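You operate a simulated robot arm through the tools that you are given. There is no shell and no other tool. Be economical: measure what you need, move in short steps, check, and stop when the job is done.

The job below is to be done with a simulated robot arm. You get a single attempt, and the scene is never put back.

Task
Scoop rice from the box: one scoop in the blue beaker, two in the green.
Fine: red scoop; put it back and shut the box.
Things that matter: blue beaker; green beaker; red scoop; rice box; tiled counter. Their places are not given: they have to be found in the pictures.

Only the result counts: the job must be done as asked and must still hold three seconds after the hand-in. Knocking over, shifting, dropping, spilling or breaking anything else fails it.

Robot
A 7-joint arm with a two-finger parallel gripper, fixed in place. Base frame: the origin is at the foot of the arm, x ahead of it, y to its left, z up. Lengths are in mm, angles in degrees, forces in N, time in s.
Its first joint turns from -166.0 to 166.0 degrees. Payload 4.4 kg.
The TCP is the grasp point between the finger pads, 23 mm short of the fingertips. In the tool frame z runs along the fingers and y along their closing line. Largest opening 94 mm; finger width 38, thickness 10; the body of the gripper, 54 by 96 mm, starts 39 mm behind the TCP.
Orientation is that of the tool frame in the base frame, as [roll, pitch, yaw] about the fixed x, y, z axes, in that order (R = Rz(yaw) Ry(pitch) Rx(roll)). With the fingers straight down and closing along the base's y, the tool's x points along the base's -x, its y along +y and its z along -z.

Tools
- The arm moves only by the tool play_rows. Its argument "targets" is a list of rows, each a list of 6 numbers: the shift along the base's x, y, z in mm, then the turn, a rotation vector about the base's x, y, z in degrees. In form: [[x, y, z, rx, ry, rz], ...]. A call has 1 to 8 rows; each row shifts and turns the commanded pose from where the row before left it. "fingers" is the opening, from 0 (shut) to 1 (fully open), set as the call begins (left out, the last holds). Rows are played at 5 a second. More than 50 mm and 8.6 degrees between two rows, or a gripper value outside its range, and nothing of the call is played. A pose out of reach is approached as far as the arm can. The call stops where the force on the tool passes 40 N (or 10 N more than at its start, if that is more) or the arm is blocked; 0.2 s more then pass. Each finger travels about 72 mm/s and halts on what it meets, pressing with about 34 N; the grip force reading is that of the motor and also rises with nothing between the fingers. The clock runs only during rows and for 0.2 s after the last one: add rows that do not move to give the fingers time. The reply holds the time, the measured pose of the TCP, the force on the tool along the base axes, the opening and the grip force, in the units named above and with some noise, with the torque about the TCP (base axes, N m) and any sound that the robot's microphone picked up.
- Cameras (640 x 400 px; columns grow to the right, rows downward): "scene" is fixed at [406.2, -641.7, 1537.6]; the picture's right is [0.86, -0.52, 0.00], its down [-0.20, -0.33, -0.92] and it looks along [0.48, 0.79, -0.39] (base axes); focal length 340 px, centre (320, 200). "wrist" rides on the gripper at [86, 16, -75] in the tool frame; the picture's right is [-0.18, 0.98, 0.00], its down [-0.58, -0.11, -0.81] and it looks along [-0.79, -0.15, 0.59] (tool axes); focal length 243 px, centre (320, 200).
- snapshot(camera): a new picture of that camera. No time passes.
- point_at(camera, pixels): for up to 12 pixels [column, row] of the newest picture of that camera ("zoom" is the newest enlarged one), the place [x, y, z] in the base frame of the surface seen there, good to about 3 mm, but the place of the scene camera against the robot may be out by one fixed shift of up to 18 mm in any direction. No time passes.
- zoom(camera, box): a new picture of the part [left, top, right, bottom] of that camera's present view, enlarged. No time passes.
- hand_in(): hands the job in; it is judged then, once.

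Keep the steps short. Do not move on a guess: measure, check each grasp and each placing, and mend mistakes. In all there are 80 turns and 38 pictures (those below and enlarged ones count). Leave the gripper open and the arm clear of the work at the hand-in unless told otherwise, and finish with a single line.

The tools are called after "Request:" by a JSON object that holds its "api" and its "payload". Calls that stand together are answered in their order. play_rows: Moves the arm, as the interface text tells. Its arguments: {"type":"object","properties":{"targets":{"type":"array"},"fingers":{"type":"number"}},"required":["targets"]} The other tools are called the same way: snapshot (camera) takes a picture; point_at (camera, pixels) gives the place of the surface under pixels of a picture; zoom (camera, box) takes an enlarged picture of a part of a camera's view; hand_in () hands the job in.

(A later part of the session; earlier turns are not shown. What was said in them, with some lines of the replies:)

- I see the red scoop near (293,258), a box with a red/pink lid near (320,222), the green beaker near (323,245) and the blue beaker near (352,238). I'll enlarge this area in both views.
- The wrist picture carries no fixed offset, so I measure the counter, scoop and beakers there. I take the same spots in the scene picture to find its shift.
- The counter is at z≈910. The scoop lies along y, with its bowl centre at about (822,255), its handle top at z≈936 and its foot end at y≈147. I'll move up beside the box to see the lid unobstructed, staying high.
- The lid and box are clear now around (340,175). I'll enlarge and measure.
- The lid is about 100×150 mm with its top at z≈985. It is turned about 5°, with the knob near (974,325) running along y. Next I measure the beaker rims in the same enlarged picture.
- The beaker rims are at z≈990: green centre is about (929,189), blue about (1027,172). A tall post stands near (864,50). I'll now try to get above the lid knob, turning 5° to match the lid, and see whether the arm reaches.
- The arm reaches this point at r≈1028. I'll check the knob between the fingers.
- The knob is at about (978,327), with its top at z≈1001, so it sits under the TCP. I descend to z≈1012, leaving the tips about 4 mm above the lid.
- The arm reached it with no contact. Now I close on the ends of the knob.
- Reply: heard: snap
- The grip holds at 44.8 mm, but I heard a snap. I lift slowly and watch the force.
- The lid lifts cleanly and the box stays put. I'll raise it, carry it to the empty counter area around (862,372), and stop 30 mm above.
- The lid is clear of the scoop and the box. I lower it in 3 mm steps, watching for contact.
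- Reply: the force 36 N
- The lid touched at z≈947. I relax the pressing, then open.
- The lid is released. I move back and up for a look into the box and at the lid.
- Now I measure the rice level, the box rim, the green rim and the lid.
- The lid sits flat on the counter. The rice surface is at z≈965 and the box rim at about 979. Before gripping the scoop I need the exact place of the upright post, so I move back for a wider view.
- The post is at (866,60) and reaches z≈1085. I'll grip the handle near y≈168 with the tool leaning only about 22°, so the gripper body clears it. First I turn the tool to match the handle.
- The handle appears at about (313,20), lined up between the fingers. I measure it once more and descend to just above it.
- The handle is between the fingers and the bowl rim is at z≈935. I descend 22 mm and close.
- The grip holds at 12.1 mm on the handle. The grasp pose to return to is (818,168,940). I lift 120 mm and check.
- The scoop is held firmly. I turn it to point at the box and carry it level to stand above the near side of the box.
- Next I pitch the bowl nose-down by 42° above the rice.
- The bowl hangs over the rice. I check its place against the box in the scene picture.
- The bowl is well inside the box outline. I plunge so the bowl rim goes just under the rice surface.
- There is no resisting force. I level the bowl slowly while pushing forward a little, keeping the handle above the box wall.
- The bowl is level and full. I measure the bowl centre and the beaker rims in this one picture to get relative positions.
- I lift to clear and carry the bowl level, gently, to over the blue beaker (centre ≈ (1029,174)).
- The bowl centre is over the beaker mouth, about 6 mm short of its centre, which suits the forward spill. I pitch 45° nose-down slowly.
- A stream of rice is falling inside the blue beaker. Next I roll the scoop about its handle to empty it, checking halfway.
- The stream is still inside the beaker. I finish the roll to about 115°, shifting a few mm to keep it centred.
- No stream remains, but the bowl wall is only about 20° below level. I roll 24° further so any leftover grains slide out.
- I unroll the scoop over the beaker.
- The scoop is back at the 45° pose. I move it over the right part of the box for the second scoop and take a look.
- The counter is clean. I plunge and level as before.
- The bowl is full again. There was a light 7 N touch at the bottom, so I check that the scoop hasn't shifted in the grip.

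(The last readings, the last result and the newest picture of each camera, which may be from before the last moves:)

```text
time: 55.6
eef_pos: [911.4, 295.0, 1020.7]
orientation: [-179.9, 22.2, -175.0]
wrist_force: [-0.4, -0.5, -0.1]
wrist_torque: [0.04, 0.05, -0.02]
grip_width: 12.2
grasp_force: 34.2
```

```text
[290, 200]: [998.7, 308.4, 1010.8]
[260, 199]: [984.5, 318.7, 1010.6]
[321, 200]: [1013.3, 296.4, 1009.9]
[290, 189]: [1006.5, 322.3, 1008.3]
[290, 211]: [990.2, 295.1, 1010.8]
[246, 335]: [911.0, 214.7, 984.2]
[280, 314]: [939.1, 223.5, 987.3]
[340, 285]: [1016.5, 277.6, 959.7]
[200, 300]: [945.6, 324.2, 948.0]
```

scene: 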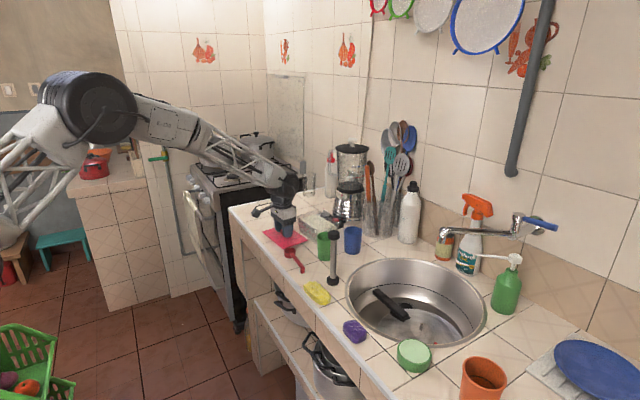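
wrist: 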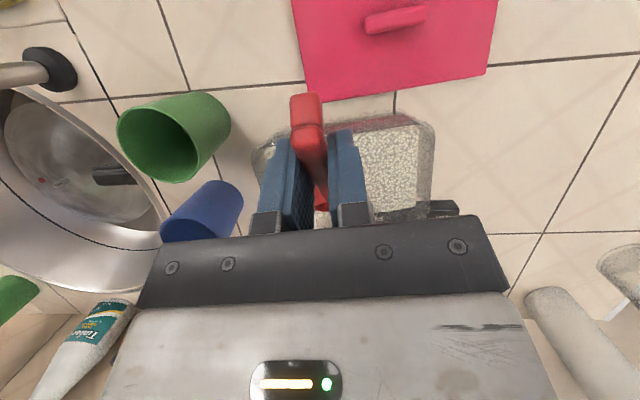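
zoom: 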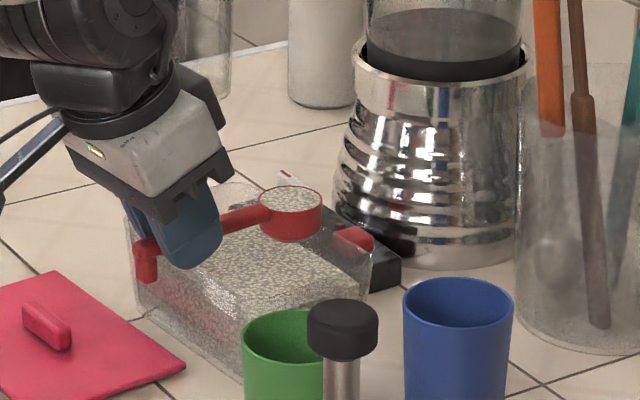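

That is at most a degree or two of change, so it is fine. I carry the scoop to over the green beaker (centre ≈ (929,189)).

Request:
{"api": "play_rows", "payload": {"targets": [[0, 0, 5, 0, 0, 0], [0, 0, 10, 0, 0, 0], [0, 0, 11, 0, 0, 0], [0, 0, 6, 0, 0, 0], [-3, -5, 0, 0, 0, 0], [-6, -10, 0, 0, 0, 0], [-10, -16, 0, 0, 0, 0], [-11, -18, 0, 0, 0, 0]]}}

Request:
{"api": "play_rows", "payload": {"targets": [[-11, -18, 0, 0, 0, 0], [-11, -18, 0, 0, 0, 0], [-9, -16, 0, 0, 0, 0], [-6, -10, 0, 0, 0, 0], [-3, -5, 0, 0, 0, 0], [-1, -2, 0, 0, 0, 0], [0, 0, 0, 0, 0, 0]]}}

Request:
{"api": "zoom", "payload": {"camera": "scene", "box": [285, 200, 365, 267]}}

```text
time: 57.4
eef_pos: [882.4, 246.3, 1053.8]
orientation: [-179.9, 22.2, -175.0]
wrist_force: [0.3, -0.5, -0.4]
wrist_torque: [0.01, 0.02, 0.0]
grip_width: 12.1
grasp_force: 34.0
```

```text
time: 59.0
eef_pos: [841.1, 174.9, 1053.6]
orientation: [-179.9, 22.2, -175.0]
wrist_force: [-0.2, 0.3, -1.0]
wrist_torque: [0.0, -0.01, 0.0]
grip_width: 11.9
grasp_force: 34.3
```

```text
5.97 times, centred on (325, 234) of scene
```

zoom: 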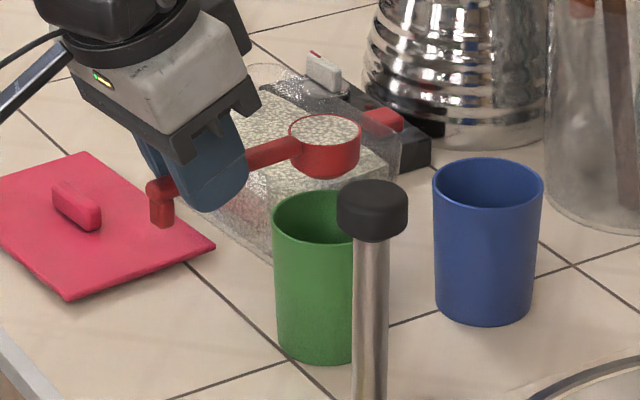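

The bowl lies over the green mouth. Same pour: pitch first.

Request:
{"api": "play_rows", "payload": {"targets": [[3, 0.7, 2.5, -0.49, 5.6, 0], [3, 0.7, 3, -0.49, 5.6, 0], [3, 0.7, 3.5, -0.49, 5.6, 0], [3, 0.7, 4, -0.49, 5.6, 0], [4, 0.6, 4, -0.49, 5.6, 0], [4, 0.6, 4.5, -0.49, 5.6, 0], [4, 0.6, 5, -0.49, 5.6, 0], [4, 0.6, 5, -0.49, 5.6, 0]]}}

Request:
{"api": "play_rows", "payload": {"targets": [[-0.4, 0.3, -0.3, -5.63, -0.49, 5.66], [-0.4, 0.3, -0.3, -5.63, -0.49, 5.66], [-0.4, 0.3, -0.3, -5.63, -0.49, 5.66], [-0.4, 0.3, -0.3, -5.63, -0.49, 5.66], [-0.4, 0, -0.3, -5.63, -0.49, 5.66], [-0.4, 0, -0.3, -5.63, -0.49, 5.66], [-0.2, 0, -0.3, -5.63, -0.49, 5.66]]}}

Request:
{"api": "zoom", "payload": {"camera": "scene", "box": [285, 200, 365, 267]}}

```text
time: 60.8
eef_pos: [870.0, 181.3, 1084.7]
orientation: [-179.9, -23.0, -175.1]
wrist_force: [-1.0, 0.1, 0.6]
wrist_torque: [0.0, 0.02, 0.0]
grip_width: 12.2
grasp_force: 33.9
```

```text
time: 62.4
eef_pos: [865.1, 183.3, 1080.0]
orientation: [-137.1, -30.4, -153.7]
wrist_force: [-0.1, -0.2, -0.3]
wrist_torque: [0.01, 0.0, -0.01]
grip_width: 12.1
grasp_force: 33.7
```

```text
5.97 times, centred on (325, 234) of scene
```

zoom: 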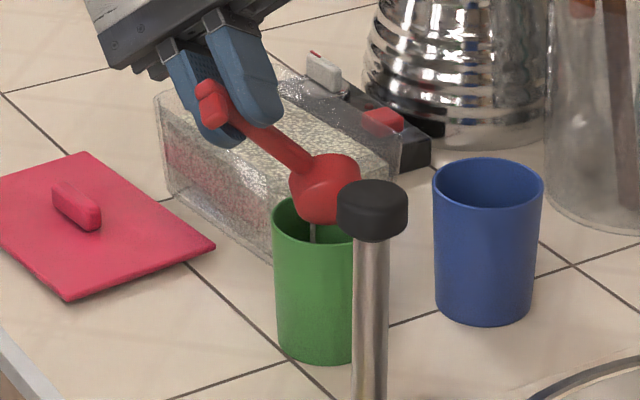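

The stream is going into the green beaker. I complete the roll, wait, then unroll.

Request:
{"api": "play_rows", "payload": {"targets": [[0.2, -0.2, 0, -5.63, -0.49, 5.66], [0.2, -0.2, 0, -5.63, -0.49, 5.66], [0.2, -0.2, 0, -5.63, -0.49, 5.66], [0.2, -0.2, 0, -5.63, -0.49, 5.66], [0.2, -0.2, 0, -5.63, -0.49, 5.66], [0.2, -0.2, 0, -5.63, -0.49, 5.66], [0.2, -0.2, 0, -5.63, -0.49, 5.66], [0, 0, 0, 0, 0, 0]]}}

Request:
{"api": "play_rows", "payload": {"targets": [[0.2, -0.2, 0, -5.63, -0.49, 5.66], [0, 0, 0, -5.63, -0.49, 5.66], [0, 0, 0, -5.63, -0.49, 5.66], [0, 0, 0, -5.63, -0.49, 5.66], [0, 0, 0, 0, 0, 0], [0, 0, 0, 0, 0, 0], [0, 0, 0, 0, 0, 0], [0, 0, 0, 0, 0, 0]]}}

Request:
{"api": "play_rows", "payload": {"targets": [[0, 0, 1, 5.63, 0.49, -5.66], [0, 0, 1, 5.63, 0.49, -5.66], [0, 0, 1, 5.63, 0.49, -5.66], [0, 0, 1, 5.63, 0.49, -5.66], [0, 0, 1, 5.63, 0.49, -5.66], [0, 0, 1, 5.63, 0.49, -5.66], [0, 0, 1, 5.63, 0.49, -5.66], [0, 0, 1, 5.63, 0.49, -5.66]]}}

Request:
{"api": "play_rows", "payload": {"targets": [[0, 0, 1, 5.63, 0.49, -5.66], [0, 0, 1, 5.63, 0.49, -5.66], [0, 0, 1, 5.63, 0.49, -5.66], [0, 0, 1, 5.63, 0.49, -5.66], [0, 0, 1, 5.63, 0.49, -5.66], [0, 0, 1, 5.63, 0.49, -5.66], [0, 0, 1, 5.63, 0.49, -5.66], [0, 0, 1, 5.63, 0.49, -5.66]]}}

Request:
{"api": "play_rows", "payload": {"targets": [[0, 0, 1, 5.63, 0.49, -5.66], [0, 0, 1, 5.63, 0.49, -5.66], [0, 0, 0, 0.26, -2.99, 0], [0, 0, 0, 0, 0, 0], [0, 0, 0, 0, 0, 0]]}}

```text
time: 64.2
eef_pos: [867.1, 181.6, 1080.6]
orientation: [-91.8, -49.1, -142.6]
wrist_force: [-0.7, -0.5, -0.1]
wrist_torque: [-0.01, -0.02, 0.0]
grip_width: 11.7
grasp_force: 34.0
```

```text
time: 66.0
eef_pos: [867.6, 181.1, 1082.3]
orientation: [-57.7, -60.6, -148.2]
wrist_force: [-0.3, 0.5, 0.5]
wrist_torque: [-0.01, 0.01, 0.01]
grip_width: 11.8
grasp_force: 33.5
```

```text
time: 67.8
eef_pos: [867.8, 180.8, 1088.4]
orientation: [-118.8, -37.5, -147.0]
wrist_force: [0.4, -0.5, -0.6]
wrist_torque: [-0.01, 0.02, 0.01]
grip_width: 11.8
grasp_force: 33.7
```

```text
time: 69.6
eef_pos: [865.5, 181.6, 1098.3]
orientation: [-167.6, -23.4, -168.5]
wrist_force: [1.0, 0.1, 0.2]
wrist_torque: [0.0, -0.01, 0.02]
grip_width: 12.0
grasp_force: 33.9
```

```text
time: 70.8
eef_pos: [867.1, 179.9, 1098.1]
orientation: [-180.0, -19.9, -175.0]
wrist_force: [-0.5, 0.7, 0.1]
wrist_torque: [0.0, 0.01, 0.0]
grip_width: 11.9
grasp_force: 34.1
```

Next I move to the left part of the box for the third scoop. I'll dig to z≈1009 this time to avoid touching the floor.

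Request:
{"api": "play_rows", "payload": {"targets": [[6.8, 20, 0, 0, 0, 0], [6.8, 20, 0, 0, 0, 0], [6.8, 21, -4, 0, 0, 0], [6.8, 21, -6, 0, 0, 0], [6.8, 20, -6, 0, 0, 0], [6.8, 20, -6, 0, 0, 0], [6.8, 20, -6, 0, 0, 0], [6.8, 20, -6, 0, 0, 0]]}}

Request:
{"api": "play_rows", "payload": {"targets": [[0, 0, -14, 0, 0, 0], [0, 0, -14, 0, 0, 0], [0, 0, -11, 0, 0, 0], [0, 0, -8, 0, 0, 0], [0, 0, -5, 0, 0, 0], [0, 0, -2.5, 0, 0, 0], [0, 0, 0, 0, 0, 0]]}}

```text
time: 72.6
eef_pos: [923.2, 343.8, 1062.9]
orientation: [-179.9, -19.8, -175.1]
wrist_force: [-0.1, -0.1, 0.2]
wrist_torque: [-0.01, -0.01, 0.01]
grip_width: 11.8
grasp_force: 33.4
```

```text
time: 74.2
eef_pos: [922.2, 342.7, 1010.0]
orientation: [-179.9, -19.8, -175.0]
wrist_force: [0.4, 0.1, -0.4]
wrist_torque: [0.01, 0.04, 0.01]
grip_width: 12.1
grasp_force: 33.9
```

No contact, so I level the scoop and lift.

Request:
{"api": "play_rows", "payload": {"targets": [[-0.5, 0, -1.5, 0, 0, 0], [-1.2, -0.1, -0.3, 0.3, -3.49, 0], [-1.2, -0.1, -0.3, 0.3, -3.49, 0], [-1, -0.1, -0.3, 0.3, -3.49, 0], [-0.9, -0.1, -0.3, 0.3, -3.49, 0], [-1.3, -0.1, 0, 0.3, -3.49, 0], [-1.3, -0.1, 0, 0.3, -3.49, 0]]}}

Request:
{"api": "play_rows", "payload": {"targets": [[-1.8, -0.1, 1, 0.3, -3.49, 0], [-1.8, -0.1, 1, 0.3, -3.49, 0], [-1.2, -0.1, 1, 0.3, -3.49, 0], [-1.2, -0.1, 1, 0.3, -3.49, 0], [-0.6, 0, 1, 0.3, -3.49, 0], [-0.6, 0, 1, 0.3, -3.49, 0], [0, 0, 8, 0, 0, 0], [0, 0, 0, 0, 0, 0]]}}

Request:
{"api": "zoom", "payload": {"camera": "scene", "box": [285, 180, 381, 260]}}

```text
time: 75.8
eef_pos: [913.7, 341.5, 1006.9]
orientation: [-179.8, 1.1, -175.1]
wrist_force: [0.5, 0.4, -0.6]
wrist_torque: [0.04, 0.01, 0.03]
grip_width: 11.8
grasp_force: 34.1
```

```text
time: 77.6
eef_pos: [906.6, 341.1, 1020.0]
orientation: [-179.8, 22.3, -175.0]
wrist_force: [0.1, -0.8, 0.0]
wrist_torque: [0.0, 0.0, -0.01]
grip_width: 11.8
grasp_force: 34.1
```

```text
5.00 times, centred on (333, 220) of scene
```

zoom: 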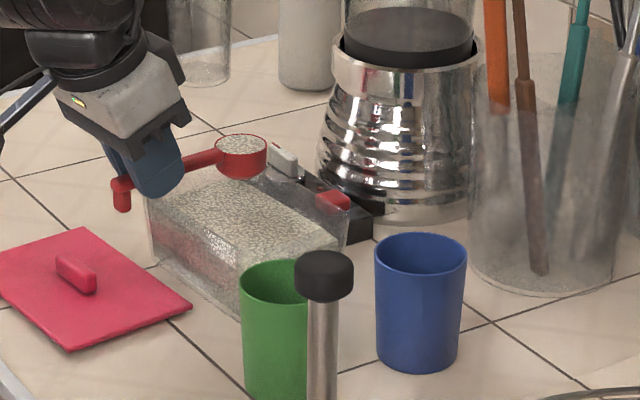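

The bowl is full and the surroundings are clean. I carry it to the green beaker again.

Request:
{"api": "play_rows", "payload": {"targets": [[0, 0, 5, 0, 0, 0], [0, 0, 11, 0, 0, 0], [0, 0, 11, 0, 0, 0], [0, 0, 6, 0, 0, 0], [-2, -5, 0, 0, 0, 0], [-4, -11, 0, 0, 0, 0], [-7, -17, 0, 0, 0, 0], [-8, -20, 0, 0, 0, 0]]}}

Request:
{"api": "play_rows", "payload": {"targets": [[-8, -20, 0, 0, 0, 0], [-8, -20, 0, 0, 0, 0], [-8, -20, 0, 0, 0, 0], [-8, -20, 0, 0, 0, 0], [-7, -17, 0, 0, 0, 0], [-4, -10, 0, 0, 0, 0], [-2, -4, 0, 0, 0, 0], [0, 0, 0, 0, 0, 0]]}}

```text
time: 79.4
eef_pos: [887.3, 288.9, 1055.5]
orientation: [-179.9, 22.2, -175.0]
wrist_force: [0.9, -0.4, -0.5]
wrist_torque: [0.02, 0.01, 0.03]
grip_width: 12.0
grasp_force: 33.7
```

```text
time: 81.2
eef_pos: [841.2, 178.7, 1055.1]
orientation: [-179.7, 22.2, -175.0]
wrist_force: [-0.7, -0.8, -0.7]
wrist_torque: [0.02, 0.05, 0.0]
grip_width: 11.9
grasp_force: 34.0
```

The scoop is at the same place as for the earlier green pour, within 4 mm in y. I pitch and start the roll with a small correction.

Request:
{"api": "play_rows", "payload": {"targets": [[3, 0.3, 2.5, -0.49, 5.6, 0], [3, 0.3, 3, -0.49, 5.6, 0], [3, 0.3, 3.5, -0.49, 5.6, 0], [3, 0.3, 3.5, -0.49, 5.6, 0], [4, 0.3, 4, -0.49, 5.6, 0], [4, 0.2, 4, -0.49, 5.6, 0], [4, 0.2, 4.5, -0.49, 5.6, 0], [4, 0.2, 4.5, -0.49, 5.6, 0]]}}

Request:
{"api": "play_rows", "payload": {"targets": [[-0.4, 0.3, -0.3, -5.63, -0.49, 5.66], [-0.4, 0.3, -0.3, -5.63, -0.49, 5.66], [-0.4, 0.3, -0.3, -5.63, -0.49, 5.66], [-0.4, 0.3, -0.3, -5.63, -0.49, 5.66], [-0.4, 0, -0.3, -5.63, -0.49, 5.66], [-0.4, 0, -0.3, -5.63, -0.49, 5.66], [-0.2, 0, -0.3, -5.63, -0.49, 5.66]]}}

Request:
{"api": "play_rows", "payload": {"targets": [[0.2, -0.2, 0, -5.63, -0.49, 5.66], [0.2, -0.2, 0, -5.63, -0.49, 5.66], [0.2, -0.2, 0, -5.63, -0.49, 5.66], [0.2, -0.2, 0, -5.63, -0.49, 5.66], [0.2, -0.2, 0, -5.63, -0.49, 5.66], [0.2, -0.2, 0, -5.63, -0.49, 5.66], [0.2, -0.2, 0, -5.63, -0.49, 5.66], [0, 0, 0, 0, 0, 0]]}}

Request:
{"api": "play_rows", "payload": {"targets": [[0.2, -0.2, 0, -5.63, -0.49, 5.66], [0, 0, 0, -5.63, -0.49, 5.66], [0, 0, 0, -5.63, -0.49, 5.66], [0, 0, 0, -5.63, -0.49, 5.66], [0, 0, 0, 0, 0, 0], [0, 0, 0, 0, 0, 0], [0, 0, 0, 0, 0, 0], [0, 0, 0, 0, 0, 0]]}}

Request:
{"api": "play_rows", "payload": {"targets": [[0, 0, 1, 5.63, 0.49, -5.66], [0, 0, 1, 5.63, 0.49, -5.66], [0, 0, 1, 5.63, 0.49, -5.66], [0, 0, 1, 5.63, 0.49, -5.66], [0, 0, 1, 5.63, 0.49, -5.66], [0, 0, 1, 5.63, 0.49, -5.66], [0, 0, 1, 5.63, 0.49, -5.66], [0, 0, 1, 5.63, 0.49, -5.66]]}}

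Request:
{"api": "play_rows", "payload": {"targets": [[0, 0, 1, 5.63, 0.49, -5.66], [0, 0, 1, 5.63, 0.49, -5.66], [0, 0, 1, 5.63, 0.49, -5.66], [0, 0, 1, 5.63, 0.49, -5.66], [0, 0, 1, 5.63, 0.49, -5.66], [0, 0, 1, 5.63, 0.49, -5.66], [0, 0, 1, 5.63, 0.49, -5.66], [0, 0, 1, 5.63, 0.49, -5.66]]}}

Request:
{"api": "play_rows", "payload": {"targets": [[0, 0, 1, 5.63, 0.49, -5.66], [0, 0, 1, 5.63, 0.49, -5.66], [0, 0, 0, 0, 0, 0], [0, 0, 0, 0, 0, 0]]}}

```text
time: 83.0
eef_pos: [869.3, 178.8, 1084.0]
orientation: [-179.8, -22.8, -175.0]
wrist_force: [0.7, 0.3, -0.5]
wrist_torque: [0.02, 0.01, -0.02]
grip_width: 12.0
grasp_force: 34.3
```

```text
time: 84.6
eef_pos: [866.4, 180.6, 1082.6]
orientation: [-137.1, -30.4, -153.6]
wrist_force: [0.2, -0.2, -0.3]
wrist_torque: [0.01, 0.02, -0.01]
grip_width: 12.2
grasp_force: 33.9
```

```text
time: 86.4
eef_pos: [867.8, 179.4, 1082.4]
orientation: [-91.8, -49.1, -142.6]
wrist_force: [-0.1, -0.6, -0.7]
wrist_torque: [0.01, -0.02, 0.01]
grip_width: 11.7
grasp_force: 33.5
```

```text
time: 88.2
eef_pos: [867.3, 180.1, 1082.3]
orientation: [-57.8, -60.7, -148.1]
wrist_force: [0.4, 0.0, -0.9]
wrist_torque: [0.0, 0.0, -0.04]
grip_width: 11.8
grasp_force: 33.8
```

```text
time: 90.0
eef_pos: [868.3, 179.3, 1087.9]
orientation: [-118.7, -37.5, -147.0]
wrist_force: [-0.5, -0.2, -0.8]
wrist_torque: [0.0, 0.0, 0.0]
grip_width: 11.6
grasp_force: 34.2
```

```text
time: 91.8
eef_pos: [869.0, 179.9, 1097.8]
orientation: [-167.7, -23.4, -168.5]
wrist_force: [-0.6, -0.8, 0.4]
wrist_torque: [0.02, -0.01, -0.02]
grip_width: 11.7
grasp_force: 33.8
```

```text
time: 92.8
eef_pos: [868.9, 179.0, 1099.7]
orientation: [-179.8, -22.7, -175.0]
wrist_force: [-0.9, 0.3, -0.3]
wrist_torque: [0.03, 0.03, -0.02]
grip_width: 12.0
grasp_force: 33.6
```

Both green scoops are in. I level the scoop while drawing back, then check that the bowl is empty and look into the beakers.

Request:
{"api": "play_rows", "payload": {"targets": [[-6.3, -1.4, -4, 0.49, -5.6, 0], [-6.3, -1.4, -4, 0.49, -5.6, 0], [-6.3, -1.4, -4, 0.49, -5.6, 0], [-6.3, -1.4, -4, 0.49, -5.6, 0], [-6.3, -1.4, -4, 0.49, -5.6, 0], [-6.3, -1.4, -4, 0.49, -5.6, 0], [-6.3, -1.4, -4, 0.49, -5.6, 0], [-6.3, -1.4, -4, 0.49, -5.6, 0]]}}

Request:
{"api": "zoom", "payload": {"camera": "scene", "box": [275, 195, 371, 275]}}

```text
time: 94.6
eef_pos: [817.1, 168.2, 1066.9]
orientation: [-179.9, 22.4, -175.0]
wrist_force: [-0.2, -0.2, -0.3]
wrist_torque: [-0.02, 0.0, 0.0]
grip_width: 11.9
grasp_force: 33.5
```

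```text
5.00 times, centred on (323, 235) of scene
```

zoom: 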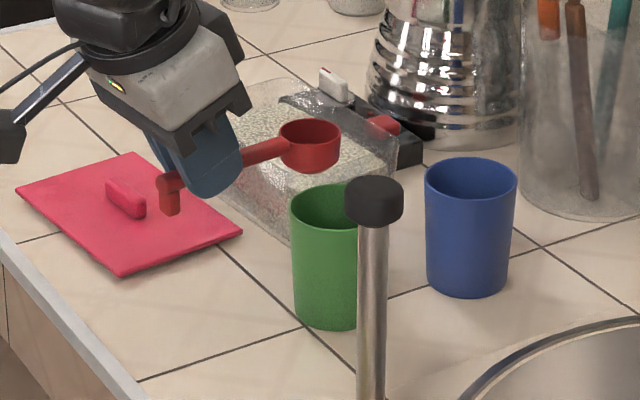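

The bowl is empty and nothing has spilled. I check the bowl height relative to the TCP for the put-back.

Request:
{"api": "point_at", "payload": {"camera": "zoom", "pixels": [[283, 132], [339, 133], [310, 122], [310, 169], [178, 214], [172, 180]]}}

Request:
{"api": "play_rows", "payload": {"targets": [[0, 0, 0, 0, 0, 8.2], [0, 0, 0, 0, 0, 8.2], [0, 0, 0, 0, 0, 8.2], [0, 0, 0, 0, 0, 8.2], [0, 0, 0, 0, 0, 8.2], [0, 0, 0, 0, 0, 8.2], [0, 0, 0, 0, 0, 8.2], [0, 0, 0, 0, 0, 8.2]]}}

Request:
{"api": "play_rows", "payload": {"targets": [[0, 0, 0, 0, 0, 8.2], [0, 0, 0, 0, 0, 8.2], [0, 0, -30, 0, 0, 0], [0, 0, -30, 0, 0, 0], [0, 0, -25, 0, 0, 0], [0, 0, -15, 0, 0, 0], [0, 0, -10, 0, 0, 0], [0, 0, 0, 0, 0, 0]]}}

```text
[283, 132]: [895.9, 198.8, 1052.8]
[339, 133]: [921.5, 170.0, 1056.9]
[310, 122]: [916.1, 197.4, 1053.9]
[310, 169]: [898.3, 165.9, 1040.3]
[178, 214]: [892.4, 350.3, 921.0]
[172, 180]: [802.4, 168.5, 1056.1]
```

```text
time: 96.4
eef_pos: [818.4, 168.0, 1067.4]
orientation: [-179.9, 22.2, -109.3]
wrist_force: [0.1, -0.8, -0.9]
wrist_torque: [-0.03, 0.0, -0.01]
grip_width: 11.9
grasp_force: 33.8
```

```text
time: 98.2
eef_pos: [819.0, 168.8, 957.3]
orientation: [-179.7, 22.1, -93.0]
wrist_force: [0.1, 0.1, -0.3]
wrist_torque: [0.01, 0.04, -0.03]
grip_width: 11.8
grasp_force: 34.4
```

The scoop droops about 4° in the grip after the earlier touch. I pitch it back up 4° and lower it in small steps.

Request:
{"api": "play_rows", "payload": {"targets": [[0, 0, 0, 4, -0.2, 0], [0, 0, -6, 0, 0, 0], [0, 0, -4, 0, 0, 0], [0, 0, -2, 0, 0, 0], [0, 0, 0, 0, 0, 0]]}}

Request:
{"api": "snapshot", "payload": {"camera": "scene"}}

Request:
{"api": "point_at", "payload": {"camera": "scene", "pixels": [[293, 249], [291, 252], [297, 252], [293, 256]]}}

```text
time: 99.4
eef_pos: [819.3, 168.8, 946.3]
orientation: [-179.8, 26.2, -93.0]
wrist_force: [0.4, 0.5, 0.4]
wrist_torque: [0.0, -0.02, -0.01]
grip_width: 11.4
grasp_force: 33.5
```

```text
6 pictures are left
```

scene: 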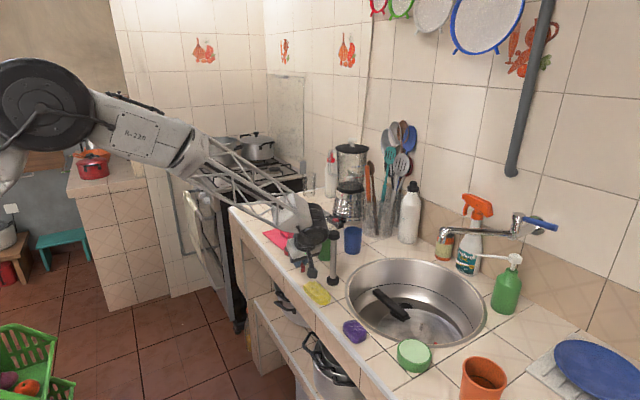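

```text
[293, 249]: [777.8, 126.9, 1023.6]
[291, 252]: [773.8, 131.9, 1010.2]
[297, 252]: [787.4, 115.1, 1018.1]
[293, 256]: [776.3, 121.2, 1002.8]
```

Scoop hidden by the gripper here, no contact yet at z≈946. I lower in 1.5 mm steps and read the force.

Request:
{"api": "play_rows", "payload": {"targets": [[0, 0, -1.5, 0, 0, 0], [0, 0, -1.5, 0, 0, 0], [0, 0, -1.5, 0, 0, 0], [0, 0, 0, 0, 0, 0]]}}

```text
time: 100.4
eef_pos: [817.4, 168.7, 943.4]
orientation: [-179.7, 26.2, -92.9]
wrist_force: [6.4, 4.2, 22.5]
wrist_torque: [-0.4, -0.12, 0.19]
grip_width: 12.0
grasp_force: 33.6
```

The foot touched first (the torque points to contact about 18 mm behind the TCP). I ease up 1 mm and tip the bowl down 2°.

Request:
{"api": "play_rows", "payload": {"targets": [[0, 0, 1, 0, 0, 0], [0, 0, -0.3, -1, 0.05, 0], [0, 0, -0.4, -1, 0.05, 0], [0, 0, 0, 0, 0, 0]]}}

```text
time: 101.4
eef_pos: [817.4, 167.8, 940.9]
orientation: [-179.9, 24.2, -93.0]
wrist_force: [1.3, 1.3, 10.6]
wrist_torque: [0.33, 0.01, -0.03]
grip_width: 11.9
grasp_force: 33.8
```

Both ends now carry the load at z≈941, matching the original pose. I release and rise straight up.

Request:
{"api": "play_rows", "payload": {"targets": [[0, 0, 0, 0, 0, 0], [0, 0, 0, 0, 0, 0], [0, 0, 0, 0, 0, 0], [0, 0, 10, 0, 0, 0], [0, 0, 30, 0, 0, 0], [0, 0, 40, 0, 0, 0], [0, 0, 45, 0, 0, 0], [0, 0, 0, 0, 0, 0]], "fingers": 0.5}}

Request:
{"api": "snapshot", "payload": {"camera": "wrist"}}

```text
time: 103.2
eef_pos: [817.6, 170.0, 1067.6]
orientation: [-179.8, 24.2, -93.0]
wrist_force: [0.5, -0.6, -1.3]
wrist_torque: [0.04, 0.0, -0.02]
grip_width: 46.9
grasp_force: 0.1
```

```text
5 pictures are left
```

wrist: 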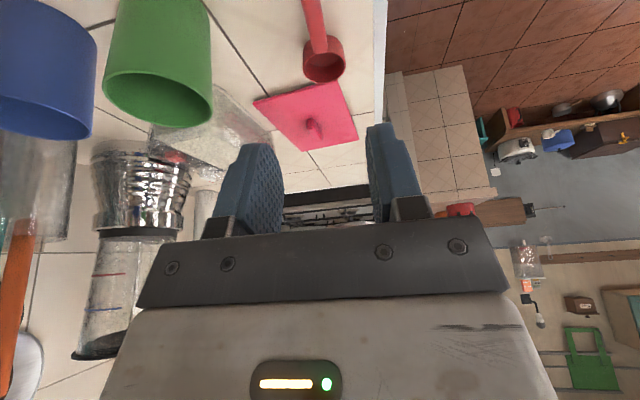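

The scoop is back in its original place. I straighten the tool, turn it back and go above the lid knob at (860.5,372).

Request:
{"api": "play_rows", "payload": {"targets": [[0, 0, 0, -8.07, 0.4, 0], [0, 0, 0, -8.07, 0.4, 0], [0, 0, 0, -8.06, 0.4, 0], [5, 24, 0, 0, 0, -8.2], [5, 24, 0, 0, 0, -8.2], [5, 24, 0, 0, 0, -8.2], [5, 24, 0, 0, 0, -8.2], [5, 24, 0, 0, 0, -8.2]], "fingers": 1}}

Request:
{"api": "play_rows", "payload": {"targets": [[5, 24, 0, 0, 0, -8.2], [5, 24, 0, 0, 0, -8.2], [5, 24, 0, 0, 0, -8.2], [2, 10, 0, 0, 0, -8.2], [0, 0, 0, 0, 0, -8.2], [0, 0, 0, 0, 0, 0], [0, 0, 0, 0, 0, 0]]}}

Request:
{"api": "snapshot", "payload": {"camera": "wrist"}}

```text
time: 105.0
eef_pos: [842.1, 287.3, 1065.6]
orientation: [-179.7, 0.0, -134.1]
wrist_force: [-0.6, -0.1, -0.5]
wrist_torque: [0.0, -0.02, -0.01]
grip_width: 94.0
grasp_force: 0.1
```

```text
time: 106.6
eef_pos: [859.4, 369.7, 1066.7]
orientation: [-179.9, -0.1, -175.0]
wrist_force: [0.3, 1.1, -0.4]
wrist_torque: [-0.01, 0.0, -0.01]
grip_width: 94.0
grasp_force: 0.0
```

```text
4 pictures are left
```

wrist: 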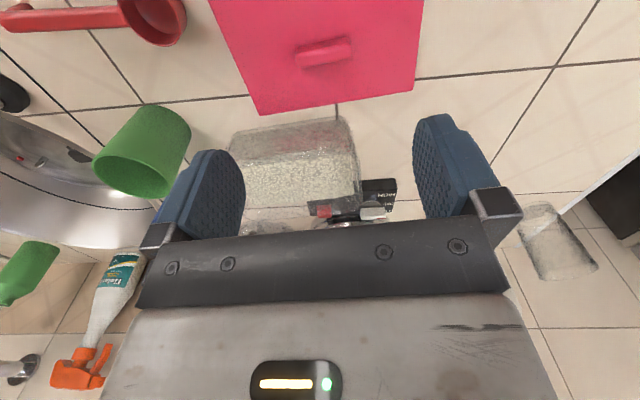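

I measure the knob, and the box corners to see whether the box moved.

Request:
{"api": "point_at", "payload": {"camera": "wrist", "pixels": [[298, 50], [348, 42], [299, 62], [351, 54], [258, 112], [412, 90], [233, 166], [355, 150], [244, 205], [290, 185], [237, 130], [345, 120]]}}

```text
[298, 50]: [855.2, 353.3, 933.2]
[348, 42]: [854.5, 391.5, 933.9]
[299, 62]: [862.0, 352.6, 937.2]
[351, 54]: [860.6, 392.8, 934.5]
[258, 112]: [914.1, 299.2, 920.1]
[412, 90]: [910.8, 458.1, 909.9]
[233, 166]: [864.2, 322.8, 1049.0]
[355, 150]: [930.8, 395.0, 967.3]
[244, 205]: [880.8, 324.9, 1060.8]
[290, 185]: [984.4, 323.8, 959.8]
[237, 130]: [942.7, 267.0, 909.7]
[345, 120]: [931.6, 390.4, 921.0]
```

The knob is centred at y≈372 and the box is unmoved. I descend on the knob and close.

Request:
{"api": "play_rows", "payload": {"targets": [[0.5, 2, -40, 0, 0, 0], [0, 0, -40, 0, 0, 0], [0, 0, -28, 0, 0, 0], [0, 0, -9, 0, 0, 0], [0, 0, -2, 0, 0, 0], [0, 0, 0, 0, 0, 0]]}}

Request:
{"api": "play_rows", "payload": {"targets": [[0, 0, 0, 0, 0, 0], [0, 0, 0, 0, 0, 0], [0, 0, 0, 0, 0, 0], [0, 0, 0, 0, 0, 0], [0, 0, 0, 0, 0, 0]], "fingers": 0}}

```text
time: 108.0
eef_pos: [863.3, 372.1, 949.4]
orientation: [-179.8, 0.0, -175.0]
wrist_force: [-0.4, 0.1, -0.4]
wrist_torque: [0.01, 0.02, -0.03]
grip_width: 94.0
grasp_force: 0.0
```

```text
time: 109.2
eef_pos: [862.3, 373.0, 950.1]
orientation: [-179.8, -0.1, -175.0]
wrist_force: [0.2, -1.0, -0.4]
wrist_torque: [-0.04, -0.01, 0.0]
grip_width: 44.7
grasp_force: 33.9
```

The knob is gripped at 44.7 mm, with the TCP about 3 mm higher and 2 mm further in x than before. I lift, carry the lid back by the same shift (target (979.5,329)), and stop above the box.

Request:
{"api": "play_rows", "payload": {"targets": [[0, 0, 5, 0, 0, 0], [0, 0, 35, 0, 0, 0], [0, 0, 45, 0, 0, 0], [0, 0, 40, 0, 0, 0], [29, -11, 0, 0, 0, 0], [29, -11, 0, 0, 0, 0], [29, -11, 0, 0, 0, 0], [30, -11, 0, 0, 0, 0]]}}

Request:
{"api": "play_rows", "payload": {"targets": [[0, 0, -30, 0, 0, 0], [0, 0, -15, 0, 0, 0], [0, 0, -5, 0, 0, 0], [0, 0, 0, 0, 0, 0], [0, 0, 0, 0, 0, 0]]}}

Request:
{"api": "zoom", "payload": {"camera": "scene", "box": [280, 175, 376, 255]}}

```text
time: 111.0
eef_pos: [979.2, 331.1, 1073.2]
orientation: [-179.8, 0.0, -175.1]
wrist_force: [-0.2, -0.2, 0.0]
wrist_torque: [0.01, -0.01, -0.01]
grip_width: 45.0
grasp_force: 34.1
```

```text
time: 112.2
eef_pos: [978.2, 329.9, 1021.2]
orientation: [-179.8, 0.0, -175.0]
wrist_force: [0.4, 0.0, -1.0]
wrist_torque: [0.03, 0.01, 0.01]
grip_width: 44.8
grasp_force: 34.4
```

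```text
5.00 times, centred on (328, 215) of scene
```

zoom: 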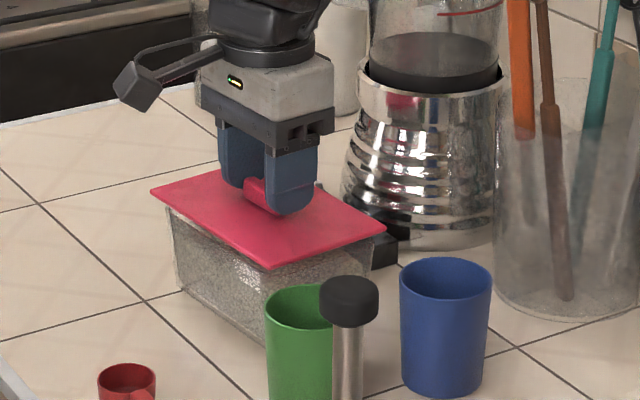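

The lid lines up with the box. I lower it in small steps, expecting it to seat near z≈1015.

Request:
{"api": "play_rows", "payload": {"targets": [[0.5, -0.7, -1.5, 0, 0, 0], [0, 0, -1.5, 0, 0, 0], [0, 0, -1.5, 0, 0, 0], [0, 0, -1.5, 0, 0, 0], [0, 0, 0, 0, 0, 0]]}}

```text
time: 113.4
eef_pos: [978.8, 327.4, 1017.1]
orientation: [-179.8, 0.0, -175.0]
wrist_force: [0.0, -0.3, -1.1]
wrist_torque: [0.01, 0.01, 0.01]
grip_width: 45.0
grasp_force: 33.8
```

Request:
{"api": "play_rows", "payload": {"targets": [[0, 0, -1, 0, 0, 0], [0, 0, -1, 0, 0, 0], [0, 0, -1, 0, 0, 0], [0, 0, 0, 0, 0, 0]]}}

```text
time: 114.4
eef_pos: [978.0, 326.9, 1013.2]
orientation: [-179.8, 0.0, -175.0]
wrist_force: [-0.2, -1.0, -0.5]
wrist_torque: [0.02, -0.02, 0.01]
grip_width: 44.7
grasp_force: 34.1
```

Still no contact, so I continue in 1 mm steps.

Request:
{"api": "play_rows", "payload": {"targets": [[0, 0, -1, 0, 0, 0], [0, 0, -1, 0, 0, 0], [0, 0, 0, 0, 0, 0]]}}

```text
time: 115.2
eef_pos: [978.6, 326.3, 1012.8]
orientation: [-179.8, 0.0, -175.0]
wrist_force: [-0.2, 0.1, -0.3]
wrist_torque: [0.01, 0.02, 0.0]
grip_width: 44.8
grasp_force: 34.2
```

There is no contact where I expected it. I check from the last enlarged picture whether the lid hangs level.

Request:
{"api": "point_at", "payload": {"camera": "zoom", "pixels": [[158, 191], [266, 262], [380, 229], [215, 225], [320, 245], [235, 200], [180, 215], [262, 275]]}}

```text
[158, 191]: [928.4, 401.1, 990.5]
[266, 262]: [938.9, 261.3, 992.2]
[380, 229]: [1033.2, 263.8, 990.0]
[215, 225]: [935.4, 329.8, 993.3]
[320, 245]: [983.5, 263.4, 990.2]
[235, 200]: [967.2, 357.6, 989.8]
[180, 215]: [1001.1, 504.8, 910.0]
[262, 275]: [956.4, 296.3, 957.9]
```

The lid is level and lined up, with its corners matching the original. I continue down until a contact force shows.

Request:
{"api": "play_rows", "payload": {"targets": [[0, 0, -1, 0, 0, 0], [0, 0, -1, 0, 0, 0], [0, 0, 0, 0, 0, 0]]}}

```text
time: 116.0
eef_pos: [977.0, 327.6, 1011.6]
orientation: [-179.8, 0.1, -174.9]
wrist_force: [0.3, -4.1, 20.7]
wrist_torque: [-0.08, 0.3, 0.04]
grip_width: 44.6
grasp_force: 34.0
```

The lid is seated: 21 N at z≈1012, the original height. I ease off, open and rise.

Request:
{"api": "play_rows", "payload": {"targets": [[0, 0, 1, 0, 0, 0], [0, 0, 0, 0, 0, 0]]}}

Request:
{"api": "play_rows", "payload": {"targets": [[0, 0, 0, 0, 0, 0], [0, 0, 0, 0, 0, 0], [0, 0, 0, 0, 0, 0], [0, 0, 0, 0, 0, 0], [0, 0, 20, 0, 0, 0], [0, 0, 40, 0, 0, 0], [0, 0, 45, 0, 0, 0], [0, 0, 45, 0, 0, 0]], "fingers": 1}}

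Request:
{"api": "play_rows", "payload": {"targets": [[-35, 0, 20, 0, 0, 0], [-40, 0, 20, 0, 0, 0], [-40, 0, 15, 0, 0, 0], [-40, 0, 0, 0, 0, 0], [-40, 0, 0, 0, 0, 0], [-40, 0, 0, 0, 0, 0], [0, 0, 0, 0, 0, 0]]}}

Request:
{"api": "zoom", "payload": {"camera": "scene", "box": [270, 190, 390, 290]}}

Request:
{"api": "snapshot", "payload": {"camera": "wrist"}}

```text
time: 116.6
eef_pos: [976.8, 327.3, 1011.9]
orientation: [-179.8, 0.0, -175.0]
wrist_force: [4.3, -6.2, 26.8]
wrist_torque: [-0.09, -0.13, -0.01]
grip_width: 44.8
grasp_force: 33.5
```

```text
time: 118.4
eef_pos: [977.6, 325.6, 1160.2]
orientation: [-179.6, -0.1, -175.0]
wrist_force: [0.6, -0.2, -1.6]
wrist_torque: [0.03, 0.03, 0.02]
grip_width: 93.8
grasp_force: 0.2
heard: snap
```

```text
time: 120.0
eef_pos: [746.2, 328.1, 1217.3]
orientation: [-179.7, 0.1, -175.1]
wrist_force: [0.3, 0.6, -0.1]
wrist_torque: [0.0, 0.02, -0.03]
grip_width: 94.0
grasp_force: 0.1
```

```text
4.00 times, centred on (330, 240) of scene
```

zoom: 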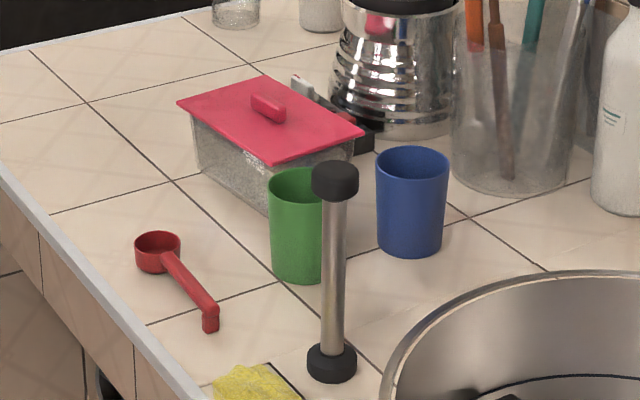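

```text
1 pictures are left
```

wrist: 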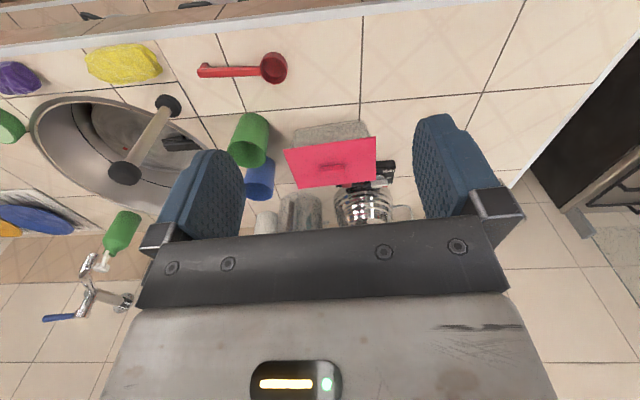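

The scoop is back, the beakers are in place and the lid is on. I check that the lid is level at the original height.

Request:
{"api": "point_at", "payload": {"camera": "wrist", "pixels": [[287, 151], [373, 141], [373, 177], [300, 185], [330, 150], [330, 180], [270, 68], [202, 71]]}}

Request:
{"api": "point_at", "payload": {"camera": "zoom", "pixels": [[185, 104], [270, 157], [355, 130], [260, 82], [225, 125], [312, 143]]}}

```text
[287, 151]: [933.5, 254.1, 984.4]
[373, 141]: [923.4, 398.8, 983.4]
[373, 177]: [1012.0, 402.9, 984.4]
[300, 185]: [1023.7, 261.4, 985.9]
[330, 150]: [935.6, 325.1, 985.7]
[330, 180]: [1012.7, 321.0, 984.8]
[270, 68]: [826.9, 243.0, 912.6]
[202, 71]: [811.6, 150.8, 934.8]
```

```text
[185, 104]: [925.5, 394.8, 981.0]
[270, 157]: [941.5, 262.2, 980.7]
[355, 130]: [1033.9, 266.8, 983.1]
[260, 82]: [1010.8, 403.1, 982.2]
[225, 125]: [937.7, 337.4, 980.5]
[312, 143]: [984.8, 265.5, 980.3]
```

The lid is level at z≈984.5, its original height, so the box is shut. The scoop is back in place, the arm is clear and the gripper is open, so I hand in.

Request:
{"api": "hand_in", "payload": {}}

```text
The job is handed in.
```

I put one scoop of rice in the blue beaker and two in the green, returned the red scoop to its place, shut the box, and saw no spilled rice in the pictures.
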